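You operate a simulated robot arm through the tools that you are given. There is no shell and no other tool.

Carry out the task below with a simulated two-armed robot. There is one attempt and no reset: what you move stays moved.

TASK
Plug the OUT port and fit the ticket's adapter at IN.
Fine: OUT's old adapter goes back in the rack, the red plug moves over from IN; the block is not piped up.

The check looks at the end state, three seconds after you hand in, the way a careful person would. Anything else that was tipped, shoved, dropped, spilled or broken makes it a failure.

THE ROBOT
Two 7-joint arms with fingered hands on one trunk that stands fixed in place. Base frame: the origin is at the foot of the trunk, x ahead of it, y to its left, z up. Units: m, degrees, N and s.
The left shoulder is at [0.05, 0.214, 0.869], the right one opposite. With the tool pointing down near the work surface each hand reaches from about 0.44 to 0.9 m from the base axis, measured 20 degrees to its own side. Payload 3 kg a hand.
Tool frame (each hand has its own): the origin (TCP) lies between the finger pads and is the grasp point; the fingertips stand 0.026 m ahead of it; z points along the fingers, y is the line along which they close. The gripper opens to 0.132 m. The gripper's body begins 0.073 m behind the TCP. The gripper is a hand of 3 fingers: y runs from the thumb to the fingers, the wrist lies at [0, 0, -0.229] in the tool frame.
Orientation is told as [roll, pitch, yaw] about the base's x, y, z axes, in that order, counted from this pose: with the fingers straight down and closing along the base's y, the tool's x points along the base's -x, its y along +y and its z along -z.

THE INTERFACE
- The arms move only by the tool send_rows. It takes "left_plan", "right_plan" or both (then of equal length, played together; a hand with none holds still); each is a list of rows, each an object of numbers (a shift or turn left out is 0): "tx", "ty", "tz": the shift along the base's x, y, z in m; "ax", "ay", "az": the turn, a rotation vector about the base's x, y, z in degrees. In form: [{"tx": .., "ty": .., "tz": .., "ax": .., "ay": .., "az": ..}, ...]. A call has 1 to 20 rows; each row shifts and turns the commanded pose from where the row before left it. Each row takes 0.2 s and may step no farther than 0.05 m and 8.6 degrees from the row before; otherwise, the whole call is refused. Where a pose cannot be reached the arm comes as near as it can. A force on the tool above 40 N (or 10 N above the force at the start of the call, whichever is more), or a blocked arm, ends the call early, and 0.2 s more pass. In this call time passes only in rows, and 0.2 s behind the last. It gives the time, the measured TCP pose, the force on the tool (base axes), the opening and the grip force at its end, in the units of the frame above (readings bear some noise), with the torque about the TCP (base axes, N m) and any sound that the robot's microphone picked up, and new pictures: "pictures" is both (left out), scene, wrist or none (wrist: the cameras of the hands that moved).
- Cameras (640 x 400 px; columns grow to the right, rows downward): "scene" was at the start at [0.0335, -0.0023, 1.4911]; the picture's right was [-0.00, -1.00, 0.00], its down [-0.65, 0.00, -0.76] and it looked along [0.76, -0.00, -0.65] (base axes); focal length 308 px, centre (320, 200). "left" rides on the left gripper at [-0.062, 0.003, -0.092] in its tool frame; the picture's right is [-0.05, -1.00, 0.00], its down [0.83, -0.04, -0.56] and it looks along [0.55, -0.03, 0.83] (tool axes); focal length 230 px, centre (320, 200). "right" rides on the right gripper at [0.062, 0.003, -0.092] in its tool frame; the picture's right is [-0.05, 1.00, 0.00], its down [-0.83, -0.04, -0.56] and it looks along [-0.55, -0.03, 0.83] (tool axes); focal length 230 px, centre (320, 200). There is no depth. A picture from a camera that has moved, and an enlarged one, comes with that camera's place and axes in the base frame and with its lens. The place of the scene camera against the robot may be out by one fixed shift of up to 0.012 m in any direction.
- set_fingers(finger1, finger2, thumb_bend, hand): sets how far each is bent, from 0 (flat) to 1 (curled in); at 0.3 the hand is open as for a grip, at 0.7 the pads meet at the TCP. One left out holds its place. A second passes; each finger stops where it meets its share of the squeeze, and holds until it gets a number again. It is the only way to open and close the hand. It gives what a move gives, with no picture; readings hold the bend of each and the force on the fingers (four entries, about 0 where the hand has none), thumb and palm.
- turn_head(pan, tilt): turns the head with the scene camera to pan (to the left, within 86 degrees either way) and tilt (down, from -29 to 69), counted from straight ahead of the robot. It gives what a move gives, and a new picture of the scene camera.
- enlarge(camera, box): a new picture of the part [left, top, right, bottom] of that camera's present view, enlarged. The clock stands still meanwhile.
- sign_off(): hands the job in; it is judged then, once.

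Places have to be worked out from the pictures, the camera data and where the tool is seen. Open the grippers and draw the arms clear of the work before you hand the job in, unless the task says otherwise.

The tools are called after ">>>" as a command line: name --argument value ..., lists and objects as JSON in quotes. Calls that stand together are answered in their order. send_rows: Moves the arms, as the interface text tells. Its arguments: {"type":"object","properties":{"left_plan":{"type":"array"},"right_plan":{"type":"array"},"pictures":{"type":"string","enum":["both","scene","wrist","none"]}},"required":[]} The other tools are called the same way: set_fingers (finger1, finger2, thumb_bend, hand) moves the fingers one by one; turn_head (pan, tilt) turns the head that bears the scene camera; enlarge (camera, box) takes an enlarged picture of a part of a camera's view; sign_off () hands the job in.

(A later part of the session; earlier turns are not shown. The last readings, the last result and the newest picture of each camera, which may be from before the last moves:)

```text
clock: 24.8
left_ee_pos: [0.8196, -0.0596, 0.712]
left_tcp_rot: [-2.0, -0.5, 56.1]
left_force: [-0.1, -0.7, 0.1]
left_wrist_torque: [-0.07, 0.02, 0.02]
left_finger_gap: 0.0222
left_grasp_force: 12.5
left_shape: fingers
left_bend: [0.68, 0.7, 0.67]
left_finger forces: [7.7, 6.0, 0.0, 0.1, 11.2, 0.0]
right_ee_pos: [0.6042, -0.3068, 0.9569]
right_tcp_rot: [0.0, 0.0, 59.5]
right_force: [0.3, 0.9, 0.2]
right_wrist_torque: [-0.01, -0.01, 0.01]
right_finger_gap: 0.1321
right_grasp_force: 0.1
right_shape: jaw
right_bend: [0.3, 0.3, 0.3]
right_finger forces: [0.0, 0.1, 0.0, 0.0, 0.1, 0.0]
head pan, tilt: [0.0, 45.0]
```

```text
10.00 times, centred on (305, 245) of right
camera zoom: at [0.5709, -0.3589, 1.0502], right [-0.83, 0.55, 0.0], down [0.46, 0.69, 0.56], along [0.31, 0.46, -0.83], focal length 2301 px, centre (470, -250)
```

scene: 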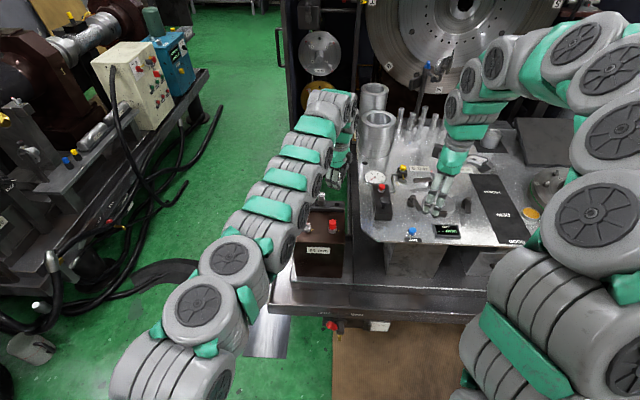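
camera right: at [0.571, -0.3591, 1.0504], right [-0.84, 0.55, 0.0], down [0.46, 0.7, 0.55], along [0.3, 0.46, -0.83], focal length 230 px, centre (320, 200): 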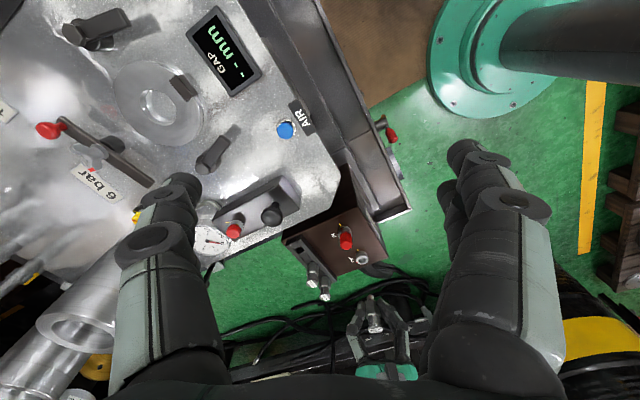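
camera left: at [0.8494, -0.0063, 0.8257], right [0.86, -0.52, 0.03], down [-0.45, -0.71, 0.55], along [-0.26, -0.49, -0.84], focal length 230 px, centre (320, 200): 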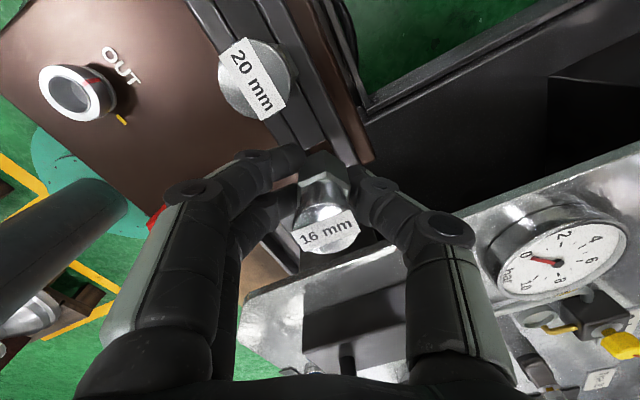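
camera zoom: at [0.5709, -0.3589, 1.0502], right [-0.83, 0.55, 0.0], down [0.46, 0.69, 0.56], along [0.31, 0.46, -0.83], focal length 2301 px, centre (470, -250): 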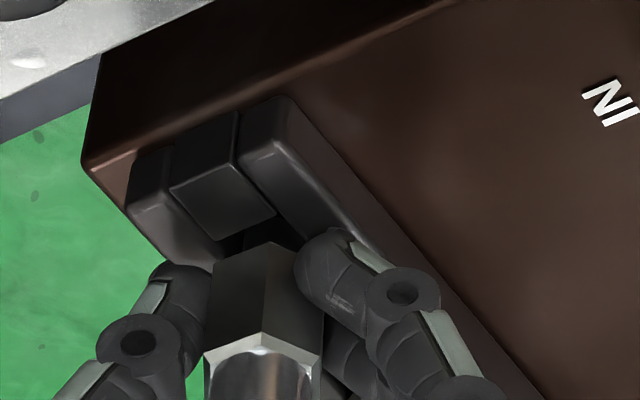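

The force is near zero and the stem has disappeared into the slot. Two more small steps down.

>>> send_rows --left_plan '[{"tz": -0.0015}, {"tz": -0.0015}]' --pictures "none"

>>> enlarge --camera "right" --box '[270, 225, 340, 275]'

>>> enlarge --camera "scene" --box '[315, 180, 355, 215]'

>>> enlarge --camera "left" --box '[260, 100, 380, 220]'

```text
clock: 25.4
left_ee_pos: [0.8203, -0.0598, 0.7087]
left_tcp_rot: [-1.9, -0.6, 56.0]
left_force: [0.3, 0.2, -0.8]
left_wrist_torque: [0.0, -0.01, 0.03]
left_finger_gap: 0.0221
left_grasp_force: 12.7
left_shape: fingers
left_bend: [0.68, 0.7, 0.67]
left_finger forces: [8.0, 5.9, 0.1, 0.1, 10.9, 0.0]
right_ee_pos: [0.6057, -0.3059, 0.9566]
right_tcp_rot: [0.0, 0.1, 59.5]
right_force: [-0.6, 0.1, -0.4]
right_wrist_torque: [-0.02, -0.01, -0.02]
right_finger_gap: 0.132
right_grasp_force: 0.1
right_shape: jaw
right_bend: [0.3, 0.3, 0.3]
right_finger forces: [0.1, 0.0, 0.0, 0.1, 0.0, 0.0]
head pan, tilt: [0.0, 45.0]
```

```text
8.00 times, centred on (305, 250) of right
camera zoom: at [0.5709, -0.3588, 1.0502], right [-0.83, 0.55, 0.0], down [0.46, 0.69, 0.56], along [0.31, 0.46, -0.83], focal length 1841 px, centre (440, -200)
```

zoom: 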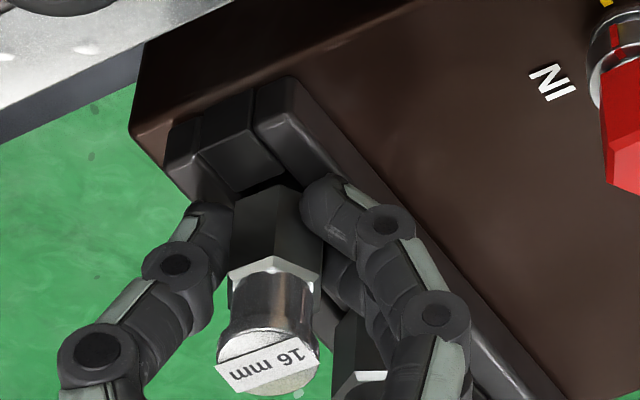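

```text
11.43 times, centred on (335, 198) of scene
camera zoom: at [0.0304, -0.0021, 1.4851], right [0.0, -1.0, 0.0], down [-0.71, 0.0, -0.71], along [0.71, 0.0, -0.71], focal length 3522 px, centre (149, 229)
```

zoom: 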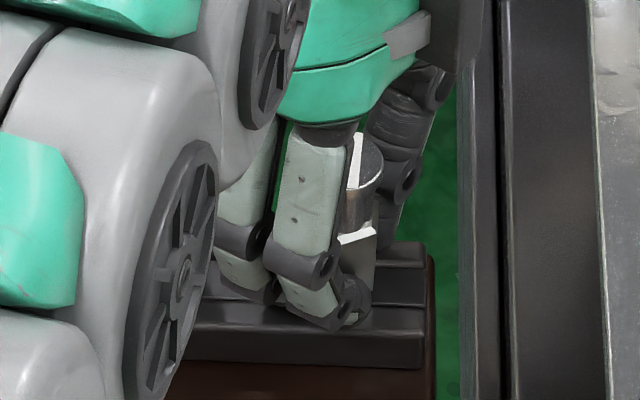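

```text
3.33 times, centred on (320, 160) of left
camera zoom: at [0.8493, -0.0068, 0.8016], right [0.86, -0.52, 0.03], down [-0.45, -0.71, 0.55], along [-0.26, -0.49, -0.83], focal length 767 px, centre (320, 333)
```

zoom: 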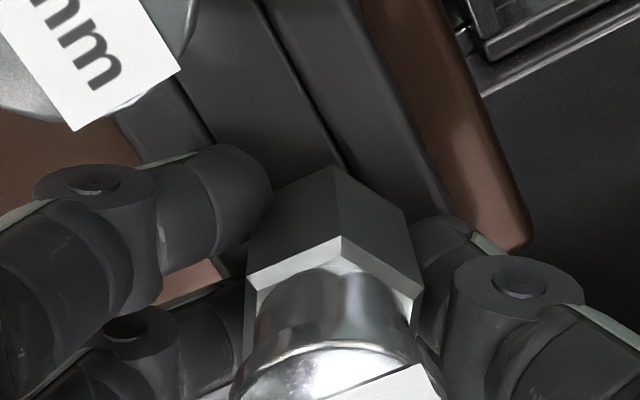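

No contact force yet (cap would be near 0.732 against ~0.727–0.733 for its neighbours). I lower 1 mm at a time.

>>> send_rows --left_plan '[{"tz": -0.001}, {"tz": -0.001}, {"tz": -0.001}]' --pictures "none"

>>> enlarge --camera "right" --box '[270, 225, 340, 275]'

```text
clock: 26.2
left_ee_pos: [0.8219, -0.0603, 0.7068]
left_tcp_rot: [-2.1, -0.6, 56.1]
left_force: [-1.9, 2.1, 10.1]
left_wrist_torque: [0.1, 0.06, 0.02]
left_finger_gap: 0.0223
left_grasp_force: 17.5
left_shape: fingers
left_bend: [0.69, 0.7, 0.67]
left_finger forces: [14.4, 6.5, 0.0, 0.0, 14.8, 0.0]
right_ee_pos: [0.6051, -0.3072, 0.9571]
right_tcp_rot: [0.1, -0.1, 59.6]
right_force: [0.2, 0.3, 0.0]
right_wrist_torque: [0.0, 0.05, 0.02]
right_finger_gap: 0.132
right_grasp_force: 0.1
right_shape: jaw
right_bend: [0.3, 0.3, 0.3]
right_finger forces: [0.1, 0.0, 0.0, 0.0, 0.0, 0.1]
head pan, tilt: [0.0, 45.0]
```

```text
8.00 times, centred on (305, 250) of right
camera zoom: at [0.5708, -0.3587, 1.0503], right [-0.83, 0.55, 0.0], down [0.46, 0.69, 0.55], along [0.31, 0.46, -0.83], focal length 1841 px, centre (440, -200)
```

zoom: 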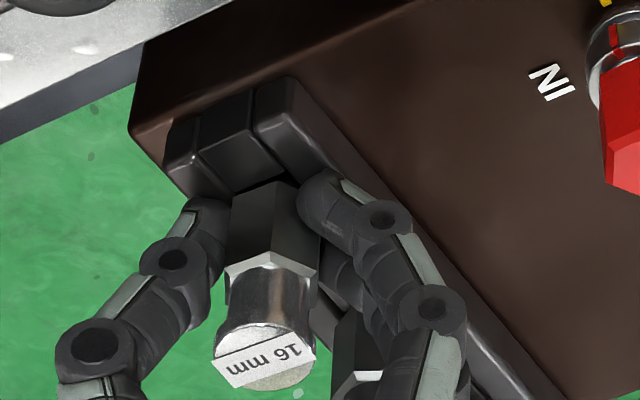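

Contact: Fz +10 N at the same TCP height as when seated in the port, so the hex rests on the rack. I relieve 1 mm and open the fingers modestly.

>>> send_rows --left_plan '[{"tz": 0.001}]' --pictures "none"

>>> set_fingers --hand "left" --finger1 0.58 --finger2 0.58 --thumb_bend 0.58

>>> enlarge --camera "right" --box '[260, 225, 340, 285]'

>>> enlarge --camera "left" --box '[220, 60, 420, 260]'

```text
clock: 26.6
left_ee_pos: [0.8217, -0.0597, 0.707]
left_tcp_rot: [-2.0, -0.5, 56.0]
left_force: [1.3, 2.0, 6.7]
left_wrist_torque: [0.0, -0.14, 0.0]
left_finger_gap: 0.0221
left_grasp_force: 17.4
left_shape: fingers
left_bend: [0.69, 0.7, 0.67]
left_finger forces: [11.9, 6.1, 0.0, 0.0, 16.5, 0.0]
right_ee_pos: [0.6048, -0.3064, 0.9573]
right_tcp_rot: [0.0, -0.1, 59.4]
right_force: [0.3, 0.3, -0.4]
right_wrist_torque: [0.01, 0.01, -0.01]
right_finger_gap: 0.1319
right_grasp_force: 0.0
right_shape: jaw
right_bend: [0.3, 0.3, 0.3]
right_finger forces: [0.0, 0.1, 0.1, 0.0, 0.0, 0.0]
head pan, tilt: [0.0, 45.0]
```

```text
clock: 27.6
left_ee_pos: [0.8214, -0.0618, 0.708]
left_tcp_rot: [-2.0, -0.5, 55.9]
left_force: [0.2, -1.5, 32.6]
left_wrist_torque: [0.2, 0.47, 0.07]
left_finger_gap: 0.0345
left_grasp_force: 16.6
left_shape: fingers
left_bend: [0.67, 0.67, 0.57]
left_finger forces: [16.5, 15.9, 0.0, 0.0, 0.3, 0.0]
right_ee_pos: [0.6045, -0.3073, 0.9569]
right_tcp_rot: [0.0, 0.0, 59.5]
right_force: [-0.1, 0.7, 0.5]
right_wrist_torque: [0.02, 0.0, 0.0]
right_finger_gap: 0.1318
right_grasp_force: 0.0
right_shape: jaw
right_bend: [0.3, 0.3, 0.3]
right_finger forces: [0.0, 0.1, 0.0, 0.1, 0.0, 0.1]
head pan, tilt: [0.0, 45.0]
```

```text
6.67 times, centred on (300, 255) of right
camera zoom: at [0.5705, -0.3589, 1.0504], right [-0.83, 0.55, 0.0], down [0.46, 0.69, 0.56], along [0.31, 0.46, -0.83], focal length 1534 px, centre (453, -167)
```

zoom: 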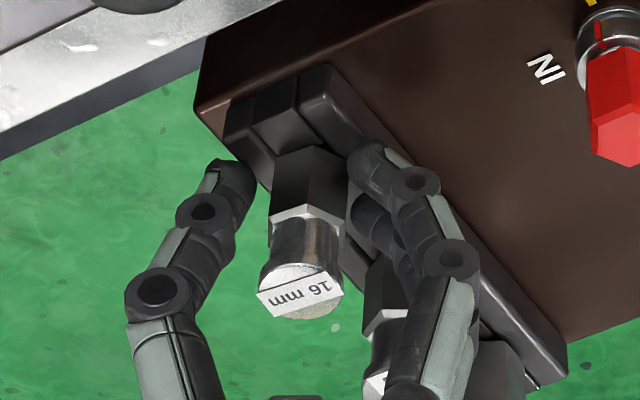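

```text
2.00 times, centred on (320, 160) of left
camera zoom: at [0.8498, -0.0078, 0.8004], right [0.86, -0.52, 0.04], down [-0.45, -0.71, 0.55], along [-0.26, -0.49, -0.84], focal length 460 px, centre (320, 280)
```

zoom: 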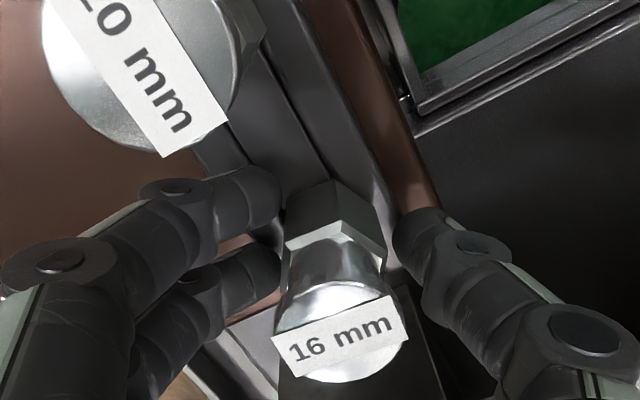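

The two fingers are pressing on the front rail (Fz +33 N) as they swing open. I raise the hand a few mm to relieve this; the thumb is already clear.

>>> send_rows --left_plan '[{"tz": 0.002}, {"tz": 0.002}]' --pictures "none"

>>> enlarge --camera "right" --box '[260, 225, 340, 285]'

>>> enlarge --camera "left" --box '[220, 60, 420, 260]'

```text
clock: 28.2
left_ee_pos: [0.8208, -0.0595, 0.7107]
left_tcp_rot: [-1.8, -0.5, 56.0]
left_force: [0.6, -1.4, 4.5]
left_wrist_torque: [0.07, 0.01, -0.02]
left_finger_gap: 0.0373
left_grasp_force: 2.1
left_shape: fingers
left_bend: [0.62, 0.57, 0.57]
left_finger forces: [5.0, 0.1, 0.1, 0.1, 0.0, 0.0]
right_ee_pos: [0.6056, -0.3067, 0.9581]
right_tcp_rot: [0.0, 0.0, 59.5]
right_force: [0.5, -0.6, -0.6]
right_wrist_torque: [-0.02, 0.0, 0.01]
right_finger_gap: 0.132
right_grasp_force: 0.0
right_shape: jaw
right_bend: [0.3, 0.3, 0.3]
right_finger forces: [0.1, 0.0, 0.0, 0.0, 0.0, 0.0]
head pan, tilt: [0.0, 45.0]
```

```text
6.67 times, centred on (300, 255) of right
camera zoom: at [0.5709, -0.3588, 1.0502], right [-0.83, 0.55, 0.0], down [0.46, 0.69, 0.56], along [0.31, 0.46, -0.83], focal length 1534 px, centre (453, -167)
```

zoom: 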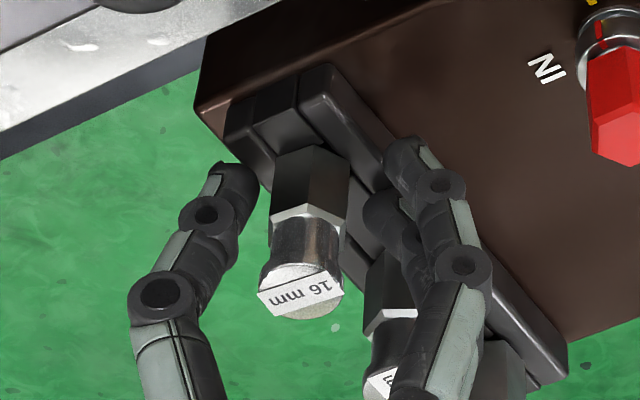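

```text
2.00 times, centred on (320, 160) of left
camera zoom: at [0.8492, -0.0071, 0.8018], right [0.86, -0.52, 0.03], down [-0.45, -0.71, 0.55], along [-0.26, -0.48, -0.83], focal length 460 px, centre (320, 280)
```

zoom: 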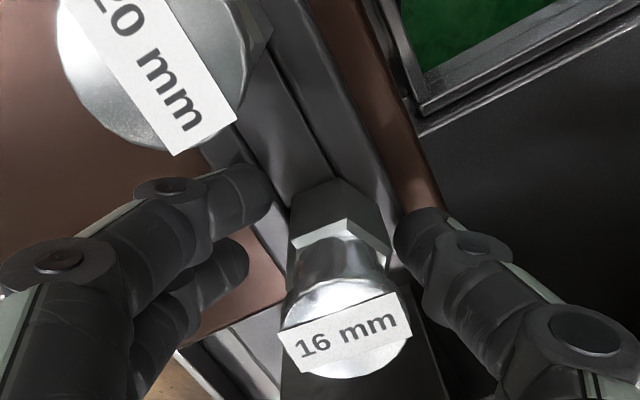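

Relieved; the 16 mm adapter stands on its own in slot 3. I lift the hand straight up clear of it.

>>> send_rows --left_plan '[{"tz": 0.003}, {"tz": 0.005}, {"tz": 0.01}, {"tz": 0.02}, {"tz": 0.03}]' --pictures "wrist"

>>> enlarge --camera "right" --box '[260, 210, 370, 290]'

>>> enlarge --camera "left" --box '[220, 0, 420, 200]'

>>> enlarge --camera "scene" --box '[295, 180, 360, 230]'

```text
clock: 29.4
left_ee_pos: [0.821, -0.06, 0.7809]
left_tcp_rot: [-2.0, -0.5, 56.0]
left_force: [0.8, 0.2, -0.6]
left_wrist_torque: [0.0, -0.02, -0.04]
left_finger_gap: 0.0444
left_grasp_force: 0.0
left_shape: fingers
left_bend: [0.57, 0.57, 0.57]
left_finger forces: [0.0, 0.0, 0.0, 0.0, 0.1, 0.0]
right_ee_pos: [0.6072, -0.3073, 0.9573]
right_tcp_rot: [-0.1, -0.1, 59.5]
right_force: [-0.2, -0.9, 0.5]
right_wrist_torque: [0.05, 0.0, -0.01]
right_finger_gap: 0.1316
right_grasp_force: 0.1
right_shape: jaw
right_bend: [0.3, 0.3, 0.3]
right_finger forces: [0.1, 0.0, 0.1, 0.0, 0.0, 0.1]
head pan, tilt: [0.0, 45.0]
camera left: at [0.8507, -0.0065, 0.8728], right [0.86, -0.51, 0.04], down [-0.45, -0.71, 0.55], along [-0.26, -0.49, -0.84], focal length 230 px, centre (320, 200)
```

left: 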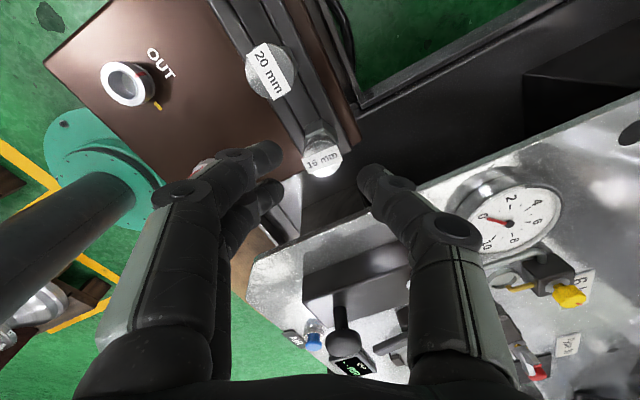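

```text
5.00 times, centred on (315, 250) of right
camera zoom: at [0.5708, -0.3589, 1.0501], right [-0.83, 0.55, 0.0], down [0.46, 0.69, 0.55], along [0.31, 0.46, -0.83], focal length 1150 px, centre (345, -50)
```

zoom: 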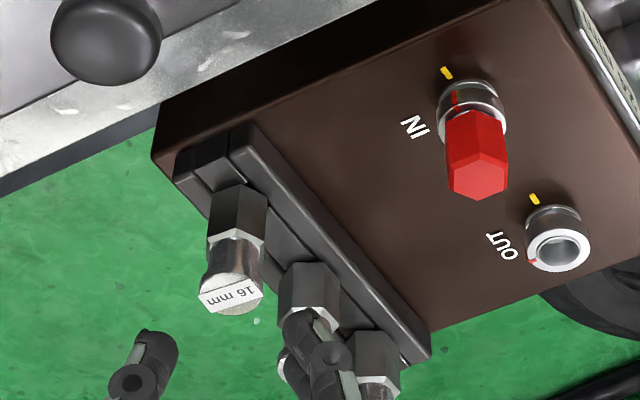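

```text
2.00 times, centred on (320, 100) of left
camera zoom: at [0.8507, -0.0065, 0.8728], right [0.86, -0.51, 0.04], down [-0.45, -0.71, 0.55], along [-0.26, -0.49, -0.84], focal length 460 px, centre (320, 400)
```

zoom: 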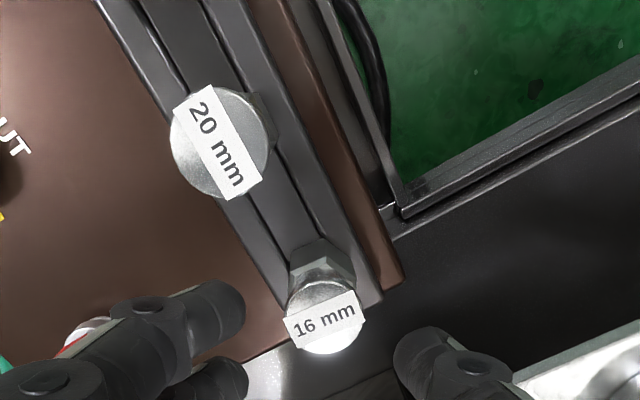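

```text
8.00 times, centred on (328, 205) of scene
camera zoom: at [0.0304, -0.0021, 1.4851], right [0.0, -1.0, 0.0], down [-0.71, 0.0, -0.71], along [0.71, 0.0, -0.71], focal length 2465 px, centre (260, 160)
```

zoom: 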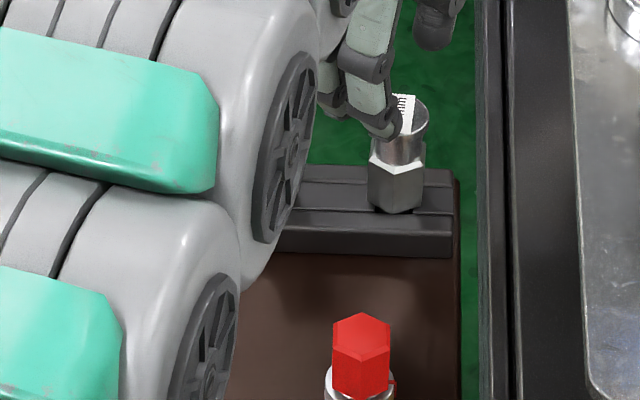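

The 16 mm adapter sits upright in slot 3. Next the red plug: I move back over IN (~0.7145, -0.0435), undo the tilt, and test that yaw 86° is reachable, as I'll need a 90° CCW turn from -4°.

>>> send_rows --left_plan '[{"tx": -0.03, "tz": 0.02}, {"tx": -0.03, "tz": 0.02, "ty": 0.005}, {"tx": -0.03, "ty": 0.005, "ay": 1.9, "ax": 0.67}, {"tx": -0.017, "ty": 0.0065}, {"az": 7.5}, {"az": 7.5}, {"az": 7.5}, {"az": 7.5}]' --pictures "wrist"

```text
clock: 31.2
left_ee_pos: [0.7149, -0.0449, 0.8207]
left_tcp_rot: [-0.2, -0.2, 78.0]
left_force: [-0.5, 0.7, -0.9]
left_wrist_torque: [-0.02, 0.04, -0.02]
left_finger_gap: 0.0447
left_grasp_force: 0.1
left_shape: fingers
left_bend: [0.57, 0.57, 0.57]
left_finger forces: [0.1, 0.0, 0.0, 0.1, 0.0, 0.0]
left hand out of reach, approached as far as the arm can: row 8
right_ee_pos: [0.6057, -0.3067, 0.9578]
right_tcp_rot: [0.0, 0.1, 59.5]
right_force: [0.9, -0.4, 0.3]
right_wrist_torque: [-0.01, 0.03, -0.02]
right_finger_gap: 0.1318
right_grasp_force: 0.0
right_shape: jaw
right_bend: [0.3, 0.3, 0.3]
right_finger forces: [0.0, 0.0, 0.1, 0.0, 0.0, 0.0]
head pan, tilt: [0.0, 45.0]
camera left: at [0.7234, 0.015, 0.9131], right [0.99, -0.16, 0.0], down [-0.13, -0.82, 0.55], along [-0.08, -0.55, -0.83], focal length 230 px, centre (320, 200)
```

left: 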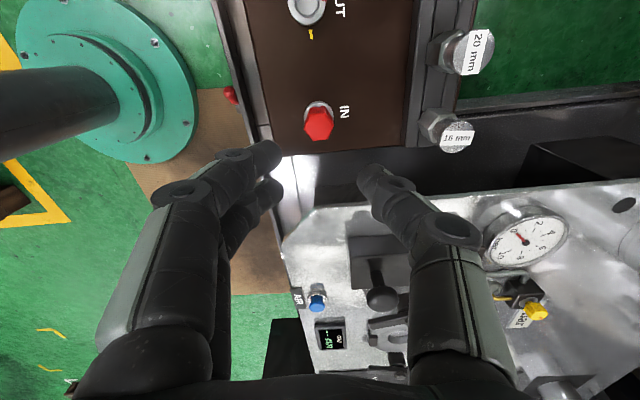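

The yaw limit is ~78°, so I use the other grip: start at -64° and turn to +26°. I rotate the hand in the air to -64° over IN.

>>> send_rows --left_plan '[{"az": -8.4}, {"az": -8.4}, {"az": -8.4}, {"az": -8.4}, {"az": -8.4}, {"az": -8.4}, {"az": -8.4}, {"az": -8.4}, {"az": -8.4}, {"az": -8.4}, {"az": -8.4}, {"az": -8.4}, {"az": -8.4}, {"az": -8.4}, {"az": -8.4}, {"az": -8.4}, {"az": -7.8, "ty": 0.002}]' --pictures "both"

```text
clock: 34.8
left_ee_pos: [0.7158, -0.0411, 0.8192]
left_tcp_rot: [-0.1, -0.1, -64.1]
left_force: [-0.3, 1.0, -0.1]
left_wrist_torque: [0.01, 0.03, 0.01]
left_finger_gap: 0.0447
left_grasp_force: 0.0
left_shape: fingers
left_bend: [0.57, 0.57, 0.57]
left_finger forces: [0.0, 0.0, 0.0, 0.1, 0.0, 0.0]
right_ee_pos: [0.6044, -0.3073, 0.9578]
right_tcp_rot: [0.1, 0.0, 59.5]
right_force: [0.0, -0.2, 0.9]
right_wrist_torque: [0.02, 0.01, 0.01]
right_finger_gap: 0.132
right_grasp_force: 0.0
right_shape: jaw
right_bend: [0.3, 0.3, 0.3]
right_finger forces: [0.1, 0.0, 0.0, 0.1, 0.1, 0.1]
head pan, tilt: [0.0, 45.0]
camera left: at [0.7444, -0.0956, 0.9114], right [-0.88, -0.48, 0.0], down [-0.4, 0.73, 0.55], along [-0.27, 0.48, -0.83], focal length 230 px, centre (320, 200)
```

scene: 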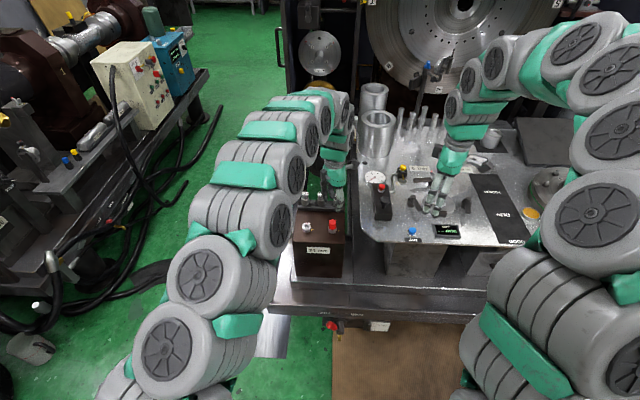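
left: 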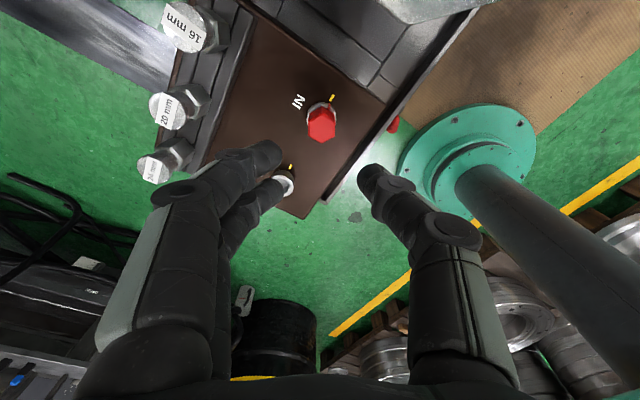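

-64° is reachable. Triangulation puts the plug at (0.7145, -0.0445) with its top at z≈0.702. I open a bit more, re-centre and descend to just above it.

>>> set_fingers --hand "left" --finger1 0.52 --finger2 0.52 --thumb_bend 0.52

>>> send_rows --left_plan '[{"tx": 0.0015, "ty": -0.0025}, {"tz": -0.03}, {"tz": -0.03}, {"tz": -0.025}, {"tz": -0.02}]' --pictures "wrist"

>>> enlarge --camera "left" --box '[220, 80, 420, 240]'

>>> enlarge --camera "scene" --box '[295, 190, 360, 240]'

>>> enlarge --camera "right" --box '[300, 200, 410, 290]'

```text
clock: 35.8
left_ee_pos: [0.7148, -0.0405, 0.8197]
left_tcp_rot: [-0.2, -0.1, -64.0]
left_force: [-0.3, 0.1, 0.2]
left_wrist_torque: [0.0, 0.0, -0.01]
left_finger_gap: 0.0602
left_grasp_force: 0.1
left_shape: fingers
left_bend: [0.52, 0.52, 0.52]
left_finger forces: [0.1, 0.0, 0.0, 0.0, 0.0, 0.0]
right_ee_pos: [0.6049, -0.3069, 0.9577]
right_tcp_rot: [-0.1, 0.1, 59.5]
right_force: [-0.2, -0.2, 0.2]
right_wrist_torque: [0.03, -0.01, 0.01]
right_finger_gap: 0.1319
right_grasp_force: 0.1
right_shape: jaw
right_bend: [0.3, 0.3, 0.3]
right_finger forces: [0.0, 0.0, 0.0, 0.0, 0.0, 0.1]
head pan, tilt: [0.0, 45.0]
```

```text
clock: 37.0
left_ee_pos: [0.7156, -0.0443, 0.7168]
left_tcp_rot: [0.0, -0.2, -64.1]
left_force: [0.1, 0.0, 0.6]
left_wrist_torque: [-0.01, 0.03, 0.01]
left_finger_gap: 0.0605
left_grasp_force: 0.0
left_shape: fingers
left_bend: [0.52, 0.52, 0.52]
left_finger forces: [0.0, 0.0, 0.0, 0.0, 0.0, 0.0]
right_ee_pos: [0.6052, -0.3066, 0.9578]
right_tcp_rot: [0.0, 0.0, 59.4]
right_force: [0.4, -0.1, -0.8]
right_wrist_torque: [-0.04, 0.01, 0.0]
right_finger_gap: 0.1319
right_grasp_force: 0.0
right_shape: jaw
right_bend: [0.3, 0.3, 0.3]
right_finger forces: [0.0, 0.1, 0.1, 0.1, 0.0, 0.1]
head pan, tilt: [0.0, 45.0]
camera left: at [0.7458, -0.0985, 0.8085], right [-0.88, -0.48, 0.0], down [-0.4, 0.73, 0.55], along [-0.27, 0.48, -0.83], focal length 230 px, centre (320, 200)
```

left: 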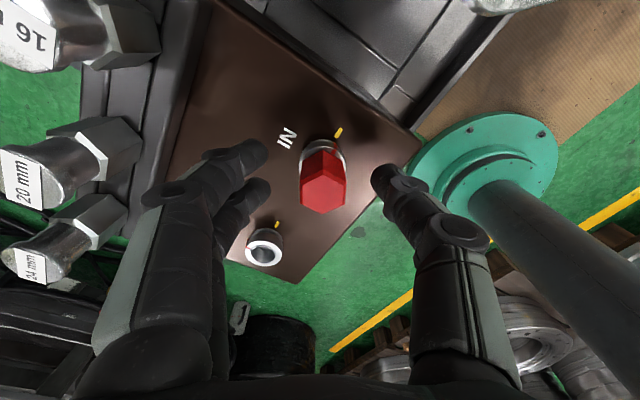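

```text
2.50 times, centred on (320, 160) of left
camera zoom: at [0.7458, -0.0985, 0.8085], right [-0.88, -0.48, 0.0], down [-0.4, 0.73, 0.55], along [-0.27, 0.48, -0.83], focal length 575 px, centre (320, 300)
```

zoom: 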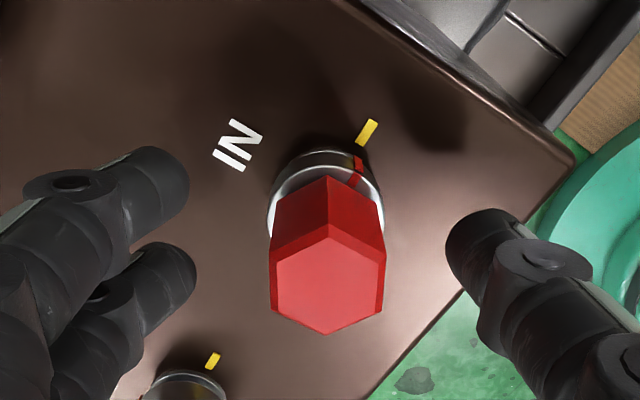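

```text
8.00 times, centred on (328, 215) of scene
camera zoom: at [0.0304, -0.0021, 1.4851], right [0.0, -1.0, 0.0], down [-0.71, 0.0, -0.71], along [0.71, 0.0, -0.71], focal length 2465 px, centre (260, 80)
```

zoom: 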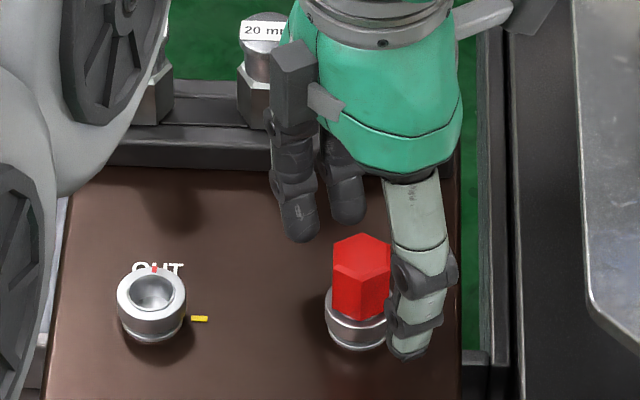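

```text
4.44 times, centred on (355, 245) of right
camera zoom: at [0.5709, -0.3589, 1.0502], right [-0.83, 0.55, 0.0], down [0.46, 0.69, 0.56], along [0.31, 0.46, -0.83], focal length 1022 px, centre (164, 0)
```

zoom: 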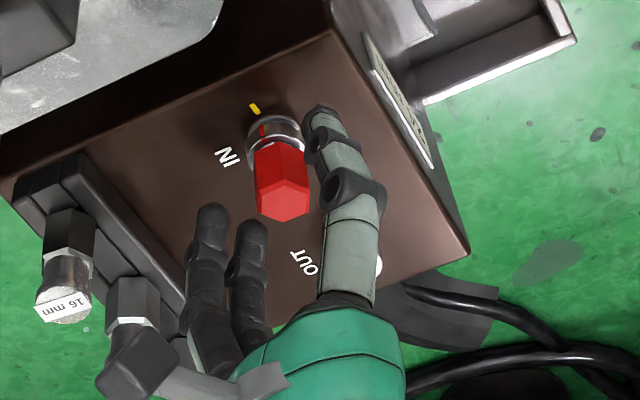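

The plug is well centred with flats facing the fingers. I descend to z≈0.705 and close.

>>> send_rows --left_plan '[{"tz": -0.006}, {"tz": -0.0055}]' --pictures "none"

>>> set_fingers --hand "left" --finger1 0.72 --finger2 0.72 --thumb_bend 0.72

>>> enlarge --camera "left" --box '[220, 80, 420, 240]'

>>> enlarge --camera "right" --box '[320, 210, 390, 270]'

```text
clock: 37.6
left_ee_pos: [0.7168, -0.0443, 0.7046]
left_tcp_rot: [-0.2, -0.1, -64.1]
left_force: [-0.4, 0.3, 0.0]
left_wrist_torque: [0.0, -0.01, -0.04]
left_finger_gap: 0.0605
left_grasp_force: 0.0
left_shape: fingers
left_bend: [0.52, 0.52, 0.52]
left_finger forces: [0.0, 0.2, 0.0, 0.0, 0.0, 0.1]
right_ee_pos: [0.605, -0.3078, 0.9575]
right_tcp_rot: [0.0, 0.1, 59.4]
right_force: [1.0, 0.3, -0.6]
right_wrist_torque: [-0.01, -0.02, 0.01]
right_finger_gap: 0.1319
right_grasp_force: 0.1
right_shape: jaw
right_bend: [0.3, 0.3, 0.3]
right_finger forces: [0.0, 0.1, 0.0, 0.1, 0.1, 0.1]
head pan, tilt: [0.0, 45.0]
```

```text
clock: 38.6
left_ee_pos: [0.7159, -0.0441, 0.7043]
left_tcp_rot: [-0.1, -0.2, -64.0]
left_force: [-3.4, -3.7, -7.0]
left_wrist_torque: [-0.06, 0.07, -0.02]
left_finger_gap: 0.0173
left_grasp_force: 9.8
left_shape: fingers
left_bend: [0.7, 0.67, 0.66]
left_finger forces: [3.0, 5.0, 0.0, 0.1, 11.6, 0.1]
right_ee_pos: [0.6041, -0.3075, 0.9579]
right_tcp_rot: [0.0, 0.1, 59.4]
right_force: [-0.4, 0.1, 0.2]
right_wrist_torque: [0.0, 0.01, 0.01]
right_finger_gap: 0.1318
right_grasp_force: 0.1
right_shape: jaw
right_bend: [0.3, 0.3, 0.3]
right_finger forces: [0.1, 0.1, 0.0, 0.0, 0.1, 0.0]
head pan, tilt: [0.0, 45.0]
```

```text
2.50 times, centred on (320, 160) of left
camera zoom: at [0.7461, -0.0992, 0.7959], right [-0.88, -0.48, 0.0], down [-0.4, 0.73, 0.55], along [-0.27, 0.48, -0.83], focal length 575 px, centre (320, 300)
```

zoom: 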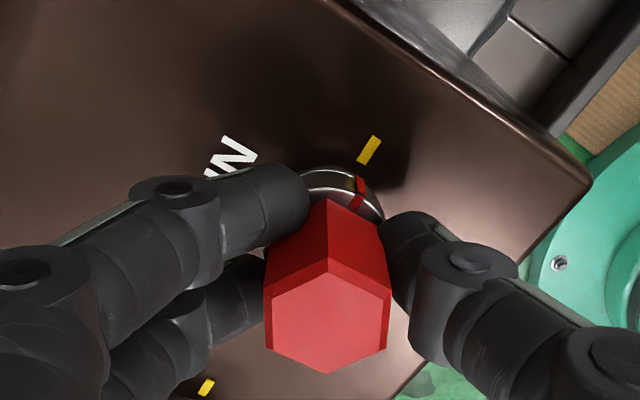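

```text
6.67 times, centred on (355, 240) of right
camera zoom: at [0.5709, -0.3589, 1.0502], right [-0.83, 0.55, 0.0], down [0.46, 0.69, 0.56], along [0.31, 0.46, -0.83], focal length 1534 px, centre (87, -67)
```

zoom: 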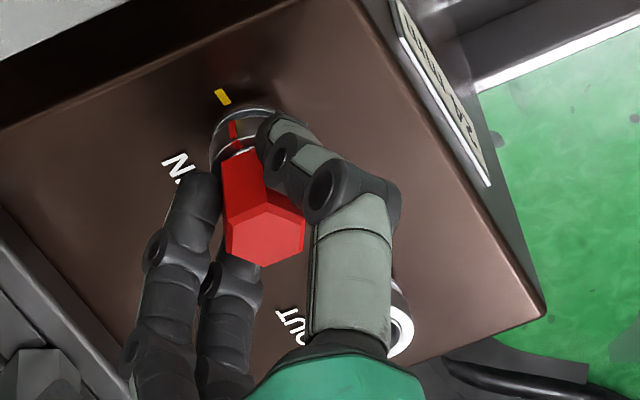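

Finger 1 has curled further than finger 2 (0.70 vs 0.67), so the plug sits ~3 mm off toward finger 2. I reopen, shift the hand along its own x by 3 mm, and regrip.

>>> set_fingers --hand "left" --finger1 0.58 --finger2 0.58 --thumb_bend 0.58

>>> send_rows --left_plan '[{"tx": -0.0013, "ty": 0.003}]' --pictures "none"

>>> set_fingers --hand "left" --finger1 0.72 --finger2 0.72 --thumb_bend 0.72

>>> enlarge --camera "left" --box '[220, 80, 420, 240]'

>>> enlarge --camera "right" --box '[320, 210, 390, 270]'

>>> enlarge --camera "scene" --box '[310, 200, 360, 240]'

```text
clock: 39.6
left_ee_pos: [0.716, -0.046, 0.7037]
left_tcp_rot: [0.0, -0.1, -64.1]
left_force: [-0.6, 0.3, 0.1]
left_wrist_torque: [-0.02, 0.01, -0.05]
left_finger_gap: 0.0437
left_grasp_force: 0.1
left_shape: fingers
left_bend: [0.57, 0.57, 0.57]
left_finger forces: [0.1, 0.1, 0.0, 0.1, 0.0, 0.1]
right_ee_pos: [0.6054, -0.307, 0.9573]
right_tcp_rot: [-0.1, 0.0, 59.5]
right_force: [-0.9, 0.4, 0.3]
right_wrist_torque: [-0.01, -0.02, -0.01]
right_finger_gap: 0.1318
right_grasp_force: 0.1
right_shape: jaw
right_bend: [0.3, 0.3, 0.3]
right_finger forces: [0.0, 0.0, 0.0, 0.0, 0.0, 0.0]
head pan, tilt: [0.0, 45.0]
```

```text
clock: 40.0
left_ee_pos: [0.715, -0.0424, 0.7044]
left_tcp_rot: [0.0, -0.2, -64.1]
left_force: [-0.2, 0.4, 0.2]
left_wrist_torque: [0.02, 0.02, -0.01]
left_finger_gap: 0.0438
left_grasp_force: 0.1
left_shape: fingers
left_bend: [0.57, 0.57, 0.57]
left_finger forces: [0.1, 0.0, 0.0, 0.0, 0.1, 0.1]
right_ee_pos: [0.6054, -0.3083, 0.9572]
right_tcp_rot: [0.0, 0.0, 59.4]
right_force: [1.0, 0.4, -0.2]
right_wrist_torque: [-0.01, 0.02, -0.03]
right_finger_gap: 0.132
right_grasp_force: 0.1
right_shape: jaw
right_bend: [0.3, 0.3, 0.3]
right_finger forces: [0.1, 0.0, 0.1, 0.1, 0.1, 0.0]
head pan, tilt: [0.0, 45.0]
```

```text
clock: 41.0
left_ee_pos: [0.7151, -0.041, 0.7042]
left_tcp_rot: [-0.1, -0.1, -64.1]
left_force: [-2.7, -2.5, -5.8]
left_wrist_torque: [-0.06, 0.08, 0.02]
left_finger_gap: 0.0213
left_grasp_force: 10.6
left_shape: fingers
left_bend: [0.68, 0.68, 0.66]
left_finger forces: [5.0, 4.4, 0.0, 0.0, 12.1, 0.0]
right_ee_pos: [0.6057, -0.3075, 0.9571]
right_tcp_rot: [0.0, 0.0, 59.5]
right_force: [-0.2, -0.5, 0.0]
right_wrist_torque: [0.01, -0.01, 0.01]
right_finger_gap: 0.132
right_grasp_force: 0.0
right_shape: jaw
right_bend: [0.3, 0.3, 0.3]
right_finger forces: [0.0, 0.0, 0.1, 0.0, 0.1, 0.0]
head pan, tilt: [0.0, 45.0]
```

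```text
2.50 times, centred on (320, 160) of left
camera zoom: at [0.7447, -0.096, 0.7959], right [-0.88, -0.48, 0.0], down [-0.4, 0.73, 0.55], along [-0.27, 0.48, -0.83], focal length 575 px, centre (320, 300)
```

zoom: 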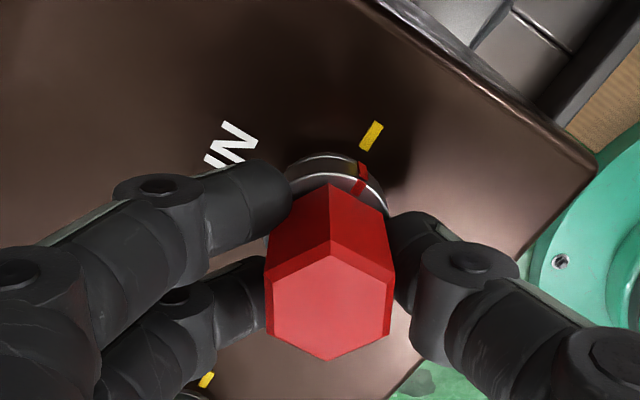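

```text
6.67 times, centred on (355, 240) of right
camera zoom: at [0.5709, -0.3589, 1.0501], right [-0.83, 0.55, 0.0], down [0.46, 0.69, 0.55], along [0.31, 0.46, -0.83], focal length 1534 px, centre (87, -67)
```

zoom: 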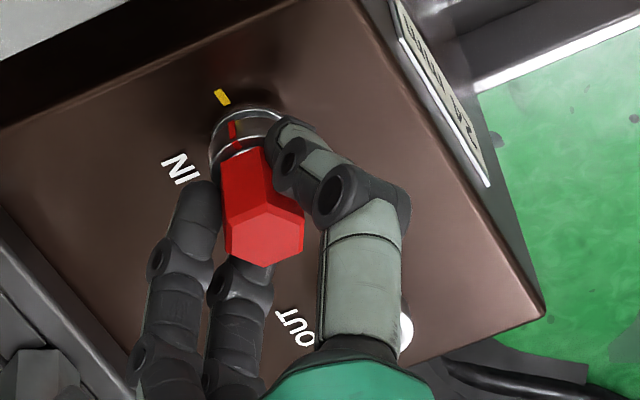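

```text
10.00 times, centred on (335, 220) of scene
camera zoom: at [0.0305, -0.0021, 1.4851], right [0.0, -1.0, 0.0], down [-0.71, 0.0, -0.71], along [0.71, 0.0, -0.71], focal length 3082 px, centre (170, 0)
```

zoom: 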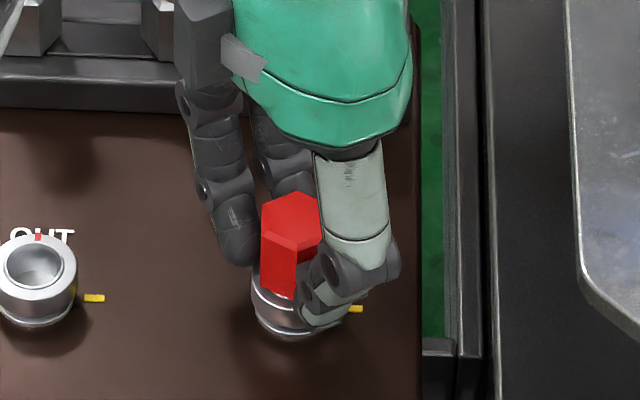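

Balanced grip now (both fingers 0.68, gap 21 mm). I turn CCW 90° in steps, moving the TCP slightly so the rotation stays about the plug's own axis.

>>> send_rows --left_plan '[{"az": 5.7, "tx": -0.00015, "ty": 0.00015}, {"az": 5.7, "tx": -0.00015, "ty": 0.00015}, {"az": 5.7, "tx": -0.00015, "ty": 0.00015}, {"az": 5.7, "tx": -0.00015, "ty": 0.00015}, {"az": 5.7, "tx": -0.00015, "ty": 0.00015}, {"az": 5.7, "tx": -0.00015, "ty": 0.00015}, {"az": 5.7, "tx": -0.0002, "ty": 0.00015}, {"az": 5.1, "tx": -0.0002, "ty": 0.00015}]' --pictures "wrist"

>>> enlarge --camera "right" --box '[320, 210, 390, 270]'

```text
clock: 42.8
left_ee_pos: [0.7141, -0.0405, 0.703]
left_tcp_rot: [-0.1, -0.2, -19.0]
left_force: [-1.7, -6.3, -1.0]
left_wrist_torque: [-0.14, 0.04, -0.02]
left_finger_gap: 0.0213
left_grasp_force: 11.9
left_shape: fingers
left_bend: [0.69, 0.7, 0.66]
left_finger forces: [5.5, 4.1, 0.1, 0.0, 14.2, 0.0]
right_ee_pos: [0.6041, -0.3072, 0.9562]
right_tcp_rot: [-0.1, -0.1, 59.6]
right_force: [-0.2, 0.7, -0.3]
right_wrist_torque: [0.04, -0.02, 0.01]
right_finger_gap: 0.1316
right_grasp_force: 0.0
right_shape: jaw
right_bend: [0.3, 0.3, 0.3]
right_finger forces: [0.0, 0.0, 0.0, 0.0, 0.0, 0.1]
head pan, tilt: [0.0, 45.0]
camera left: at [0.7729, -0.0578, 0.7956], right [-0.28, -0.96, 0.0], down [-0.8, 0.23, 0.55], along [-0.53, 0.15, -0.83], focal length 230 px, centre (320, 200)
```

left: 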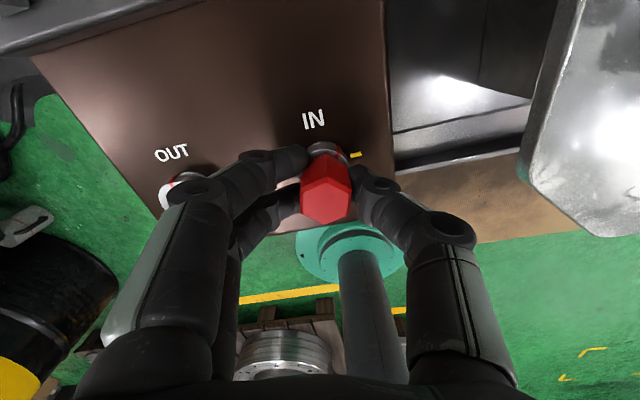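

```text
6.67 times, centred on (355, 240) of right
camera zoom: at [0.5708, -0.359, 1.0502], right [-0.83, 0.55, 0.0], down [0.46, 0.69, 0.56], along [0.31, 0.46, -0.83], focal length 1534 px, centre (87, -67)
```

zoom: 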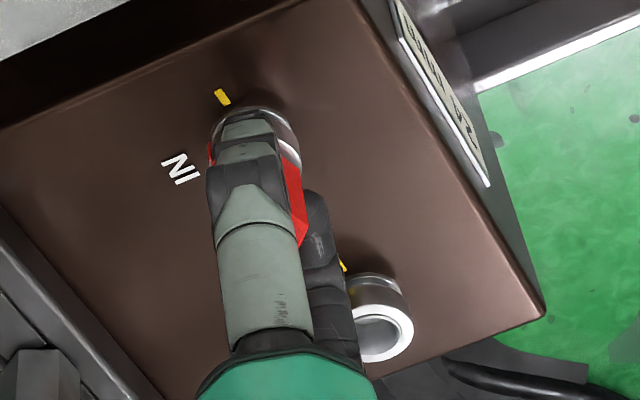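

The collar tick follows. I complete the second 45°.

>>> send_rows --left_plan '[{"az": 5.7, "tx": -0.0002}, {"az": 5.7, "tx": -0.0002}, {"az": 5.7, "tx": -0.0002}, {"az": 5.7, "tx": -0.0002}, {"az": 5.7, "tx": -0.0002}, {"az": 5.7, "tx": -0.0002}, {"az": 5.7, "tx": -0.0003}, {"az": 5.1, "tx": -0.0003}]' --pictures "wrist"

>>> enlarge --camera "left" --box '[220, 80, 420, 240]'

>>> enlarge --camera "right" --box '[320, 210, 390, 270]'

>>> enlarge --camera "scene" --box '[310, 200, 360, 240]'

```text
clock: 44.6
left_ee_pos: [0.7124, -0.0407, 0.7032]
left_tcp_rot: [-0.2, -0.1, 26.0]
left_force: [-3.2, -7.6, 6.9]
left_wrist_torque: [-0.25, 0.02, -0.03]
left_finger_gap: 0.0206
left_grasp_force: 14.0
left_shape: fingers
left_bend: [0.69, 0.7, 0.67]
left_finger forces: [5.0, 7.2, 0.1, 0.0, 16.2, 0.1]
right_ee_pos: [0.6054, -0.3077, 0.9575]
right_tcp_rot: [0.0, 0.0, 59.5]
right_force: [0.2, -0.1, -0.8]
right_wrist_torque: [-0.02, 0.0, -0.04]
right_finger_gap: 0.1321
right_grasp_force: 0.1
right_shape: jaw
right_bend: [0.3, 0.3, 0.3]
right_finger forces: [0.1, 0.1, 0.1, 0.1, 0.0, 0.0]
head pan, tilt: [0.0, 45.0]
camera left: at [0.7658, -0.0113, 0.7949], right [0.48, -0.87, 0.0], down [-0.73, -0.4, 0.55], along [-0.48, -0.27, -0.83], focal length 230 px, centre (320, 200)
```

left: 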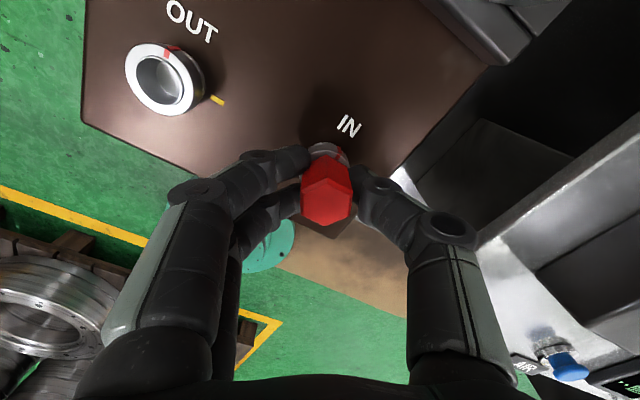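

```text
2.50 times, centred on (320, 160) of left
camera zoom: at [0.7658, -0.0113, 0.7949], right [0.48, -0.87, 0.0], down [-0.73, -0.4, 0.55], along [-0.48, -0.27, -0.83], focal length 575 px, centre (320, 300)
```

zoom: 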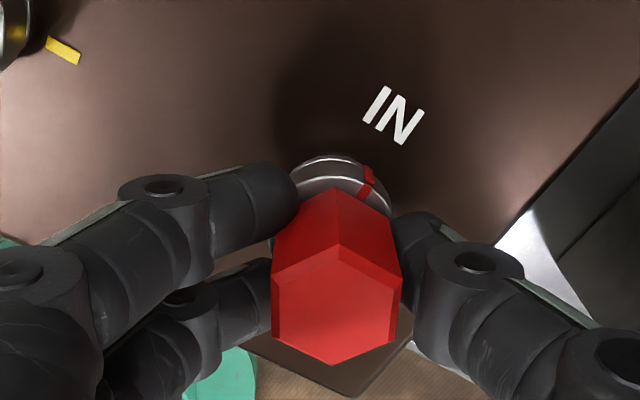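

```text
6.67 times, centred on (355, 240) of right
camera zoom: at [0.5708, -0.3589, 1.0502], right [-0.83, 0.55, 0.0], down [0.46, 0.69, 0.56], along [0.31, 0.46, -0.83], focal length 1534 px, centre (87, -67)
```

zoom: 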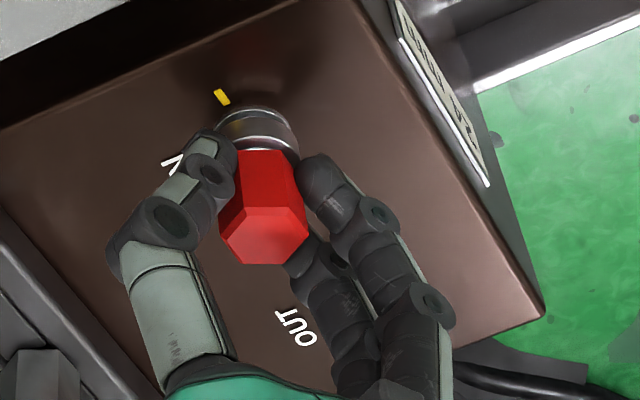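

```text
10.00 times, centred on (335, 220) of scene
camera zoom: at [0.0303, -0.0022, 1.4851], right [0.0, -1.0, 0.0], down [-0.71, 0.0, -0.71], along [0.71, 0.0, -0.71], focal length 3082 px, centre (170, 0)
```

zoom: 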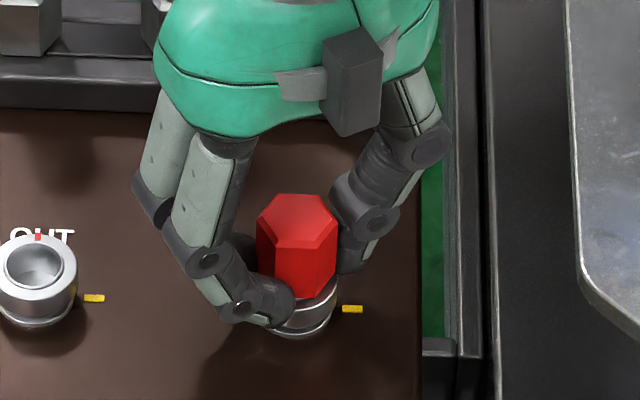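

The IN collar tick now points to the IN label (open). I lift gently to test release.

>>> send_rows --left_plan '[{"tz": 0.002}, {"tz": 0.002}, {"tz": 0.002}]' --pictures "none"

>>> enlarge --camera "right" --box '[320, 210, 390, 270]'

```text
clock: 45.4
left_ee_pos: [0.7127, -0.0393, 0.7094]
left_tcp_rot: [-0.1, -0.2, 25.9]
left_force: [0.9, -1.4, -0.5]
left_wrist_torque: [-0.04, -0.03, 0.01]
left_finger_gap: 0.021
left_grasp_force: 12.4
left_shape: fingers
left_bend: [0.69, 0.7, 0.66]
left_finger forces: [7.2, 6.1, 0.0, 0.0, 11.4, 0.0]
right_ee_pos: [0.6056, -0.3081, 0.9575]
right_tcp_rot: [0.0, 0.0, 59.5]
right_force: [1.0, 0.8, 0.4]
right_wrist_torque: [0.0, -0.02, 0.01]
right_finger_gap: 0.1318
right_grasp_force: 0.1
right_shape: jaw
right_bend: [0.3, 0.3, 0.3]
right_finger forces: [0.0, 0.0, 0.1, 0.0, 0.1, 0.0]
head pan, tilt: [0.0, 45.0]
```

```text
6.67 times, centred on (355, 240) of right
camera zoom: at [0.571, -0.3587, 1.0502], right [-0.83, 0.55, 0.0], down [0.46, 0.69, 0.56], along [0.31, 0.46, -0.83], focal length 1534 px, centre (87, -67)
```

zoom: 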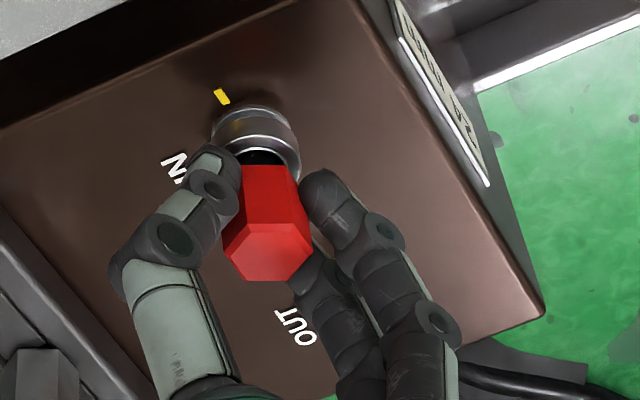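

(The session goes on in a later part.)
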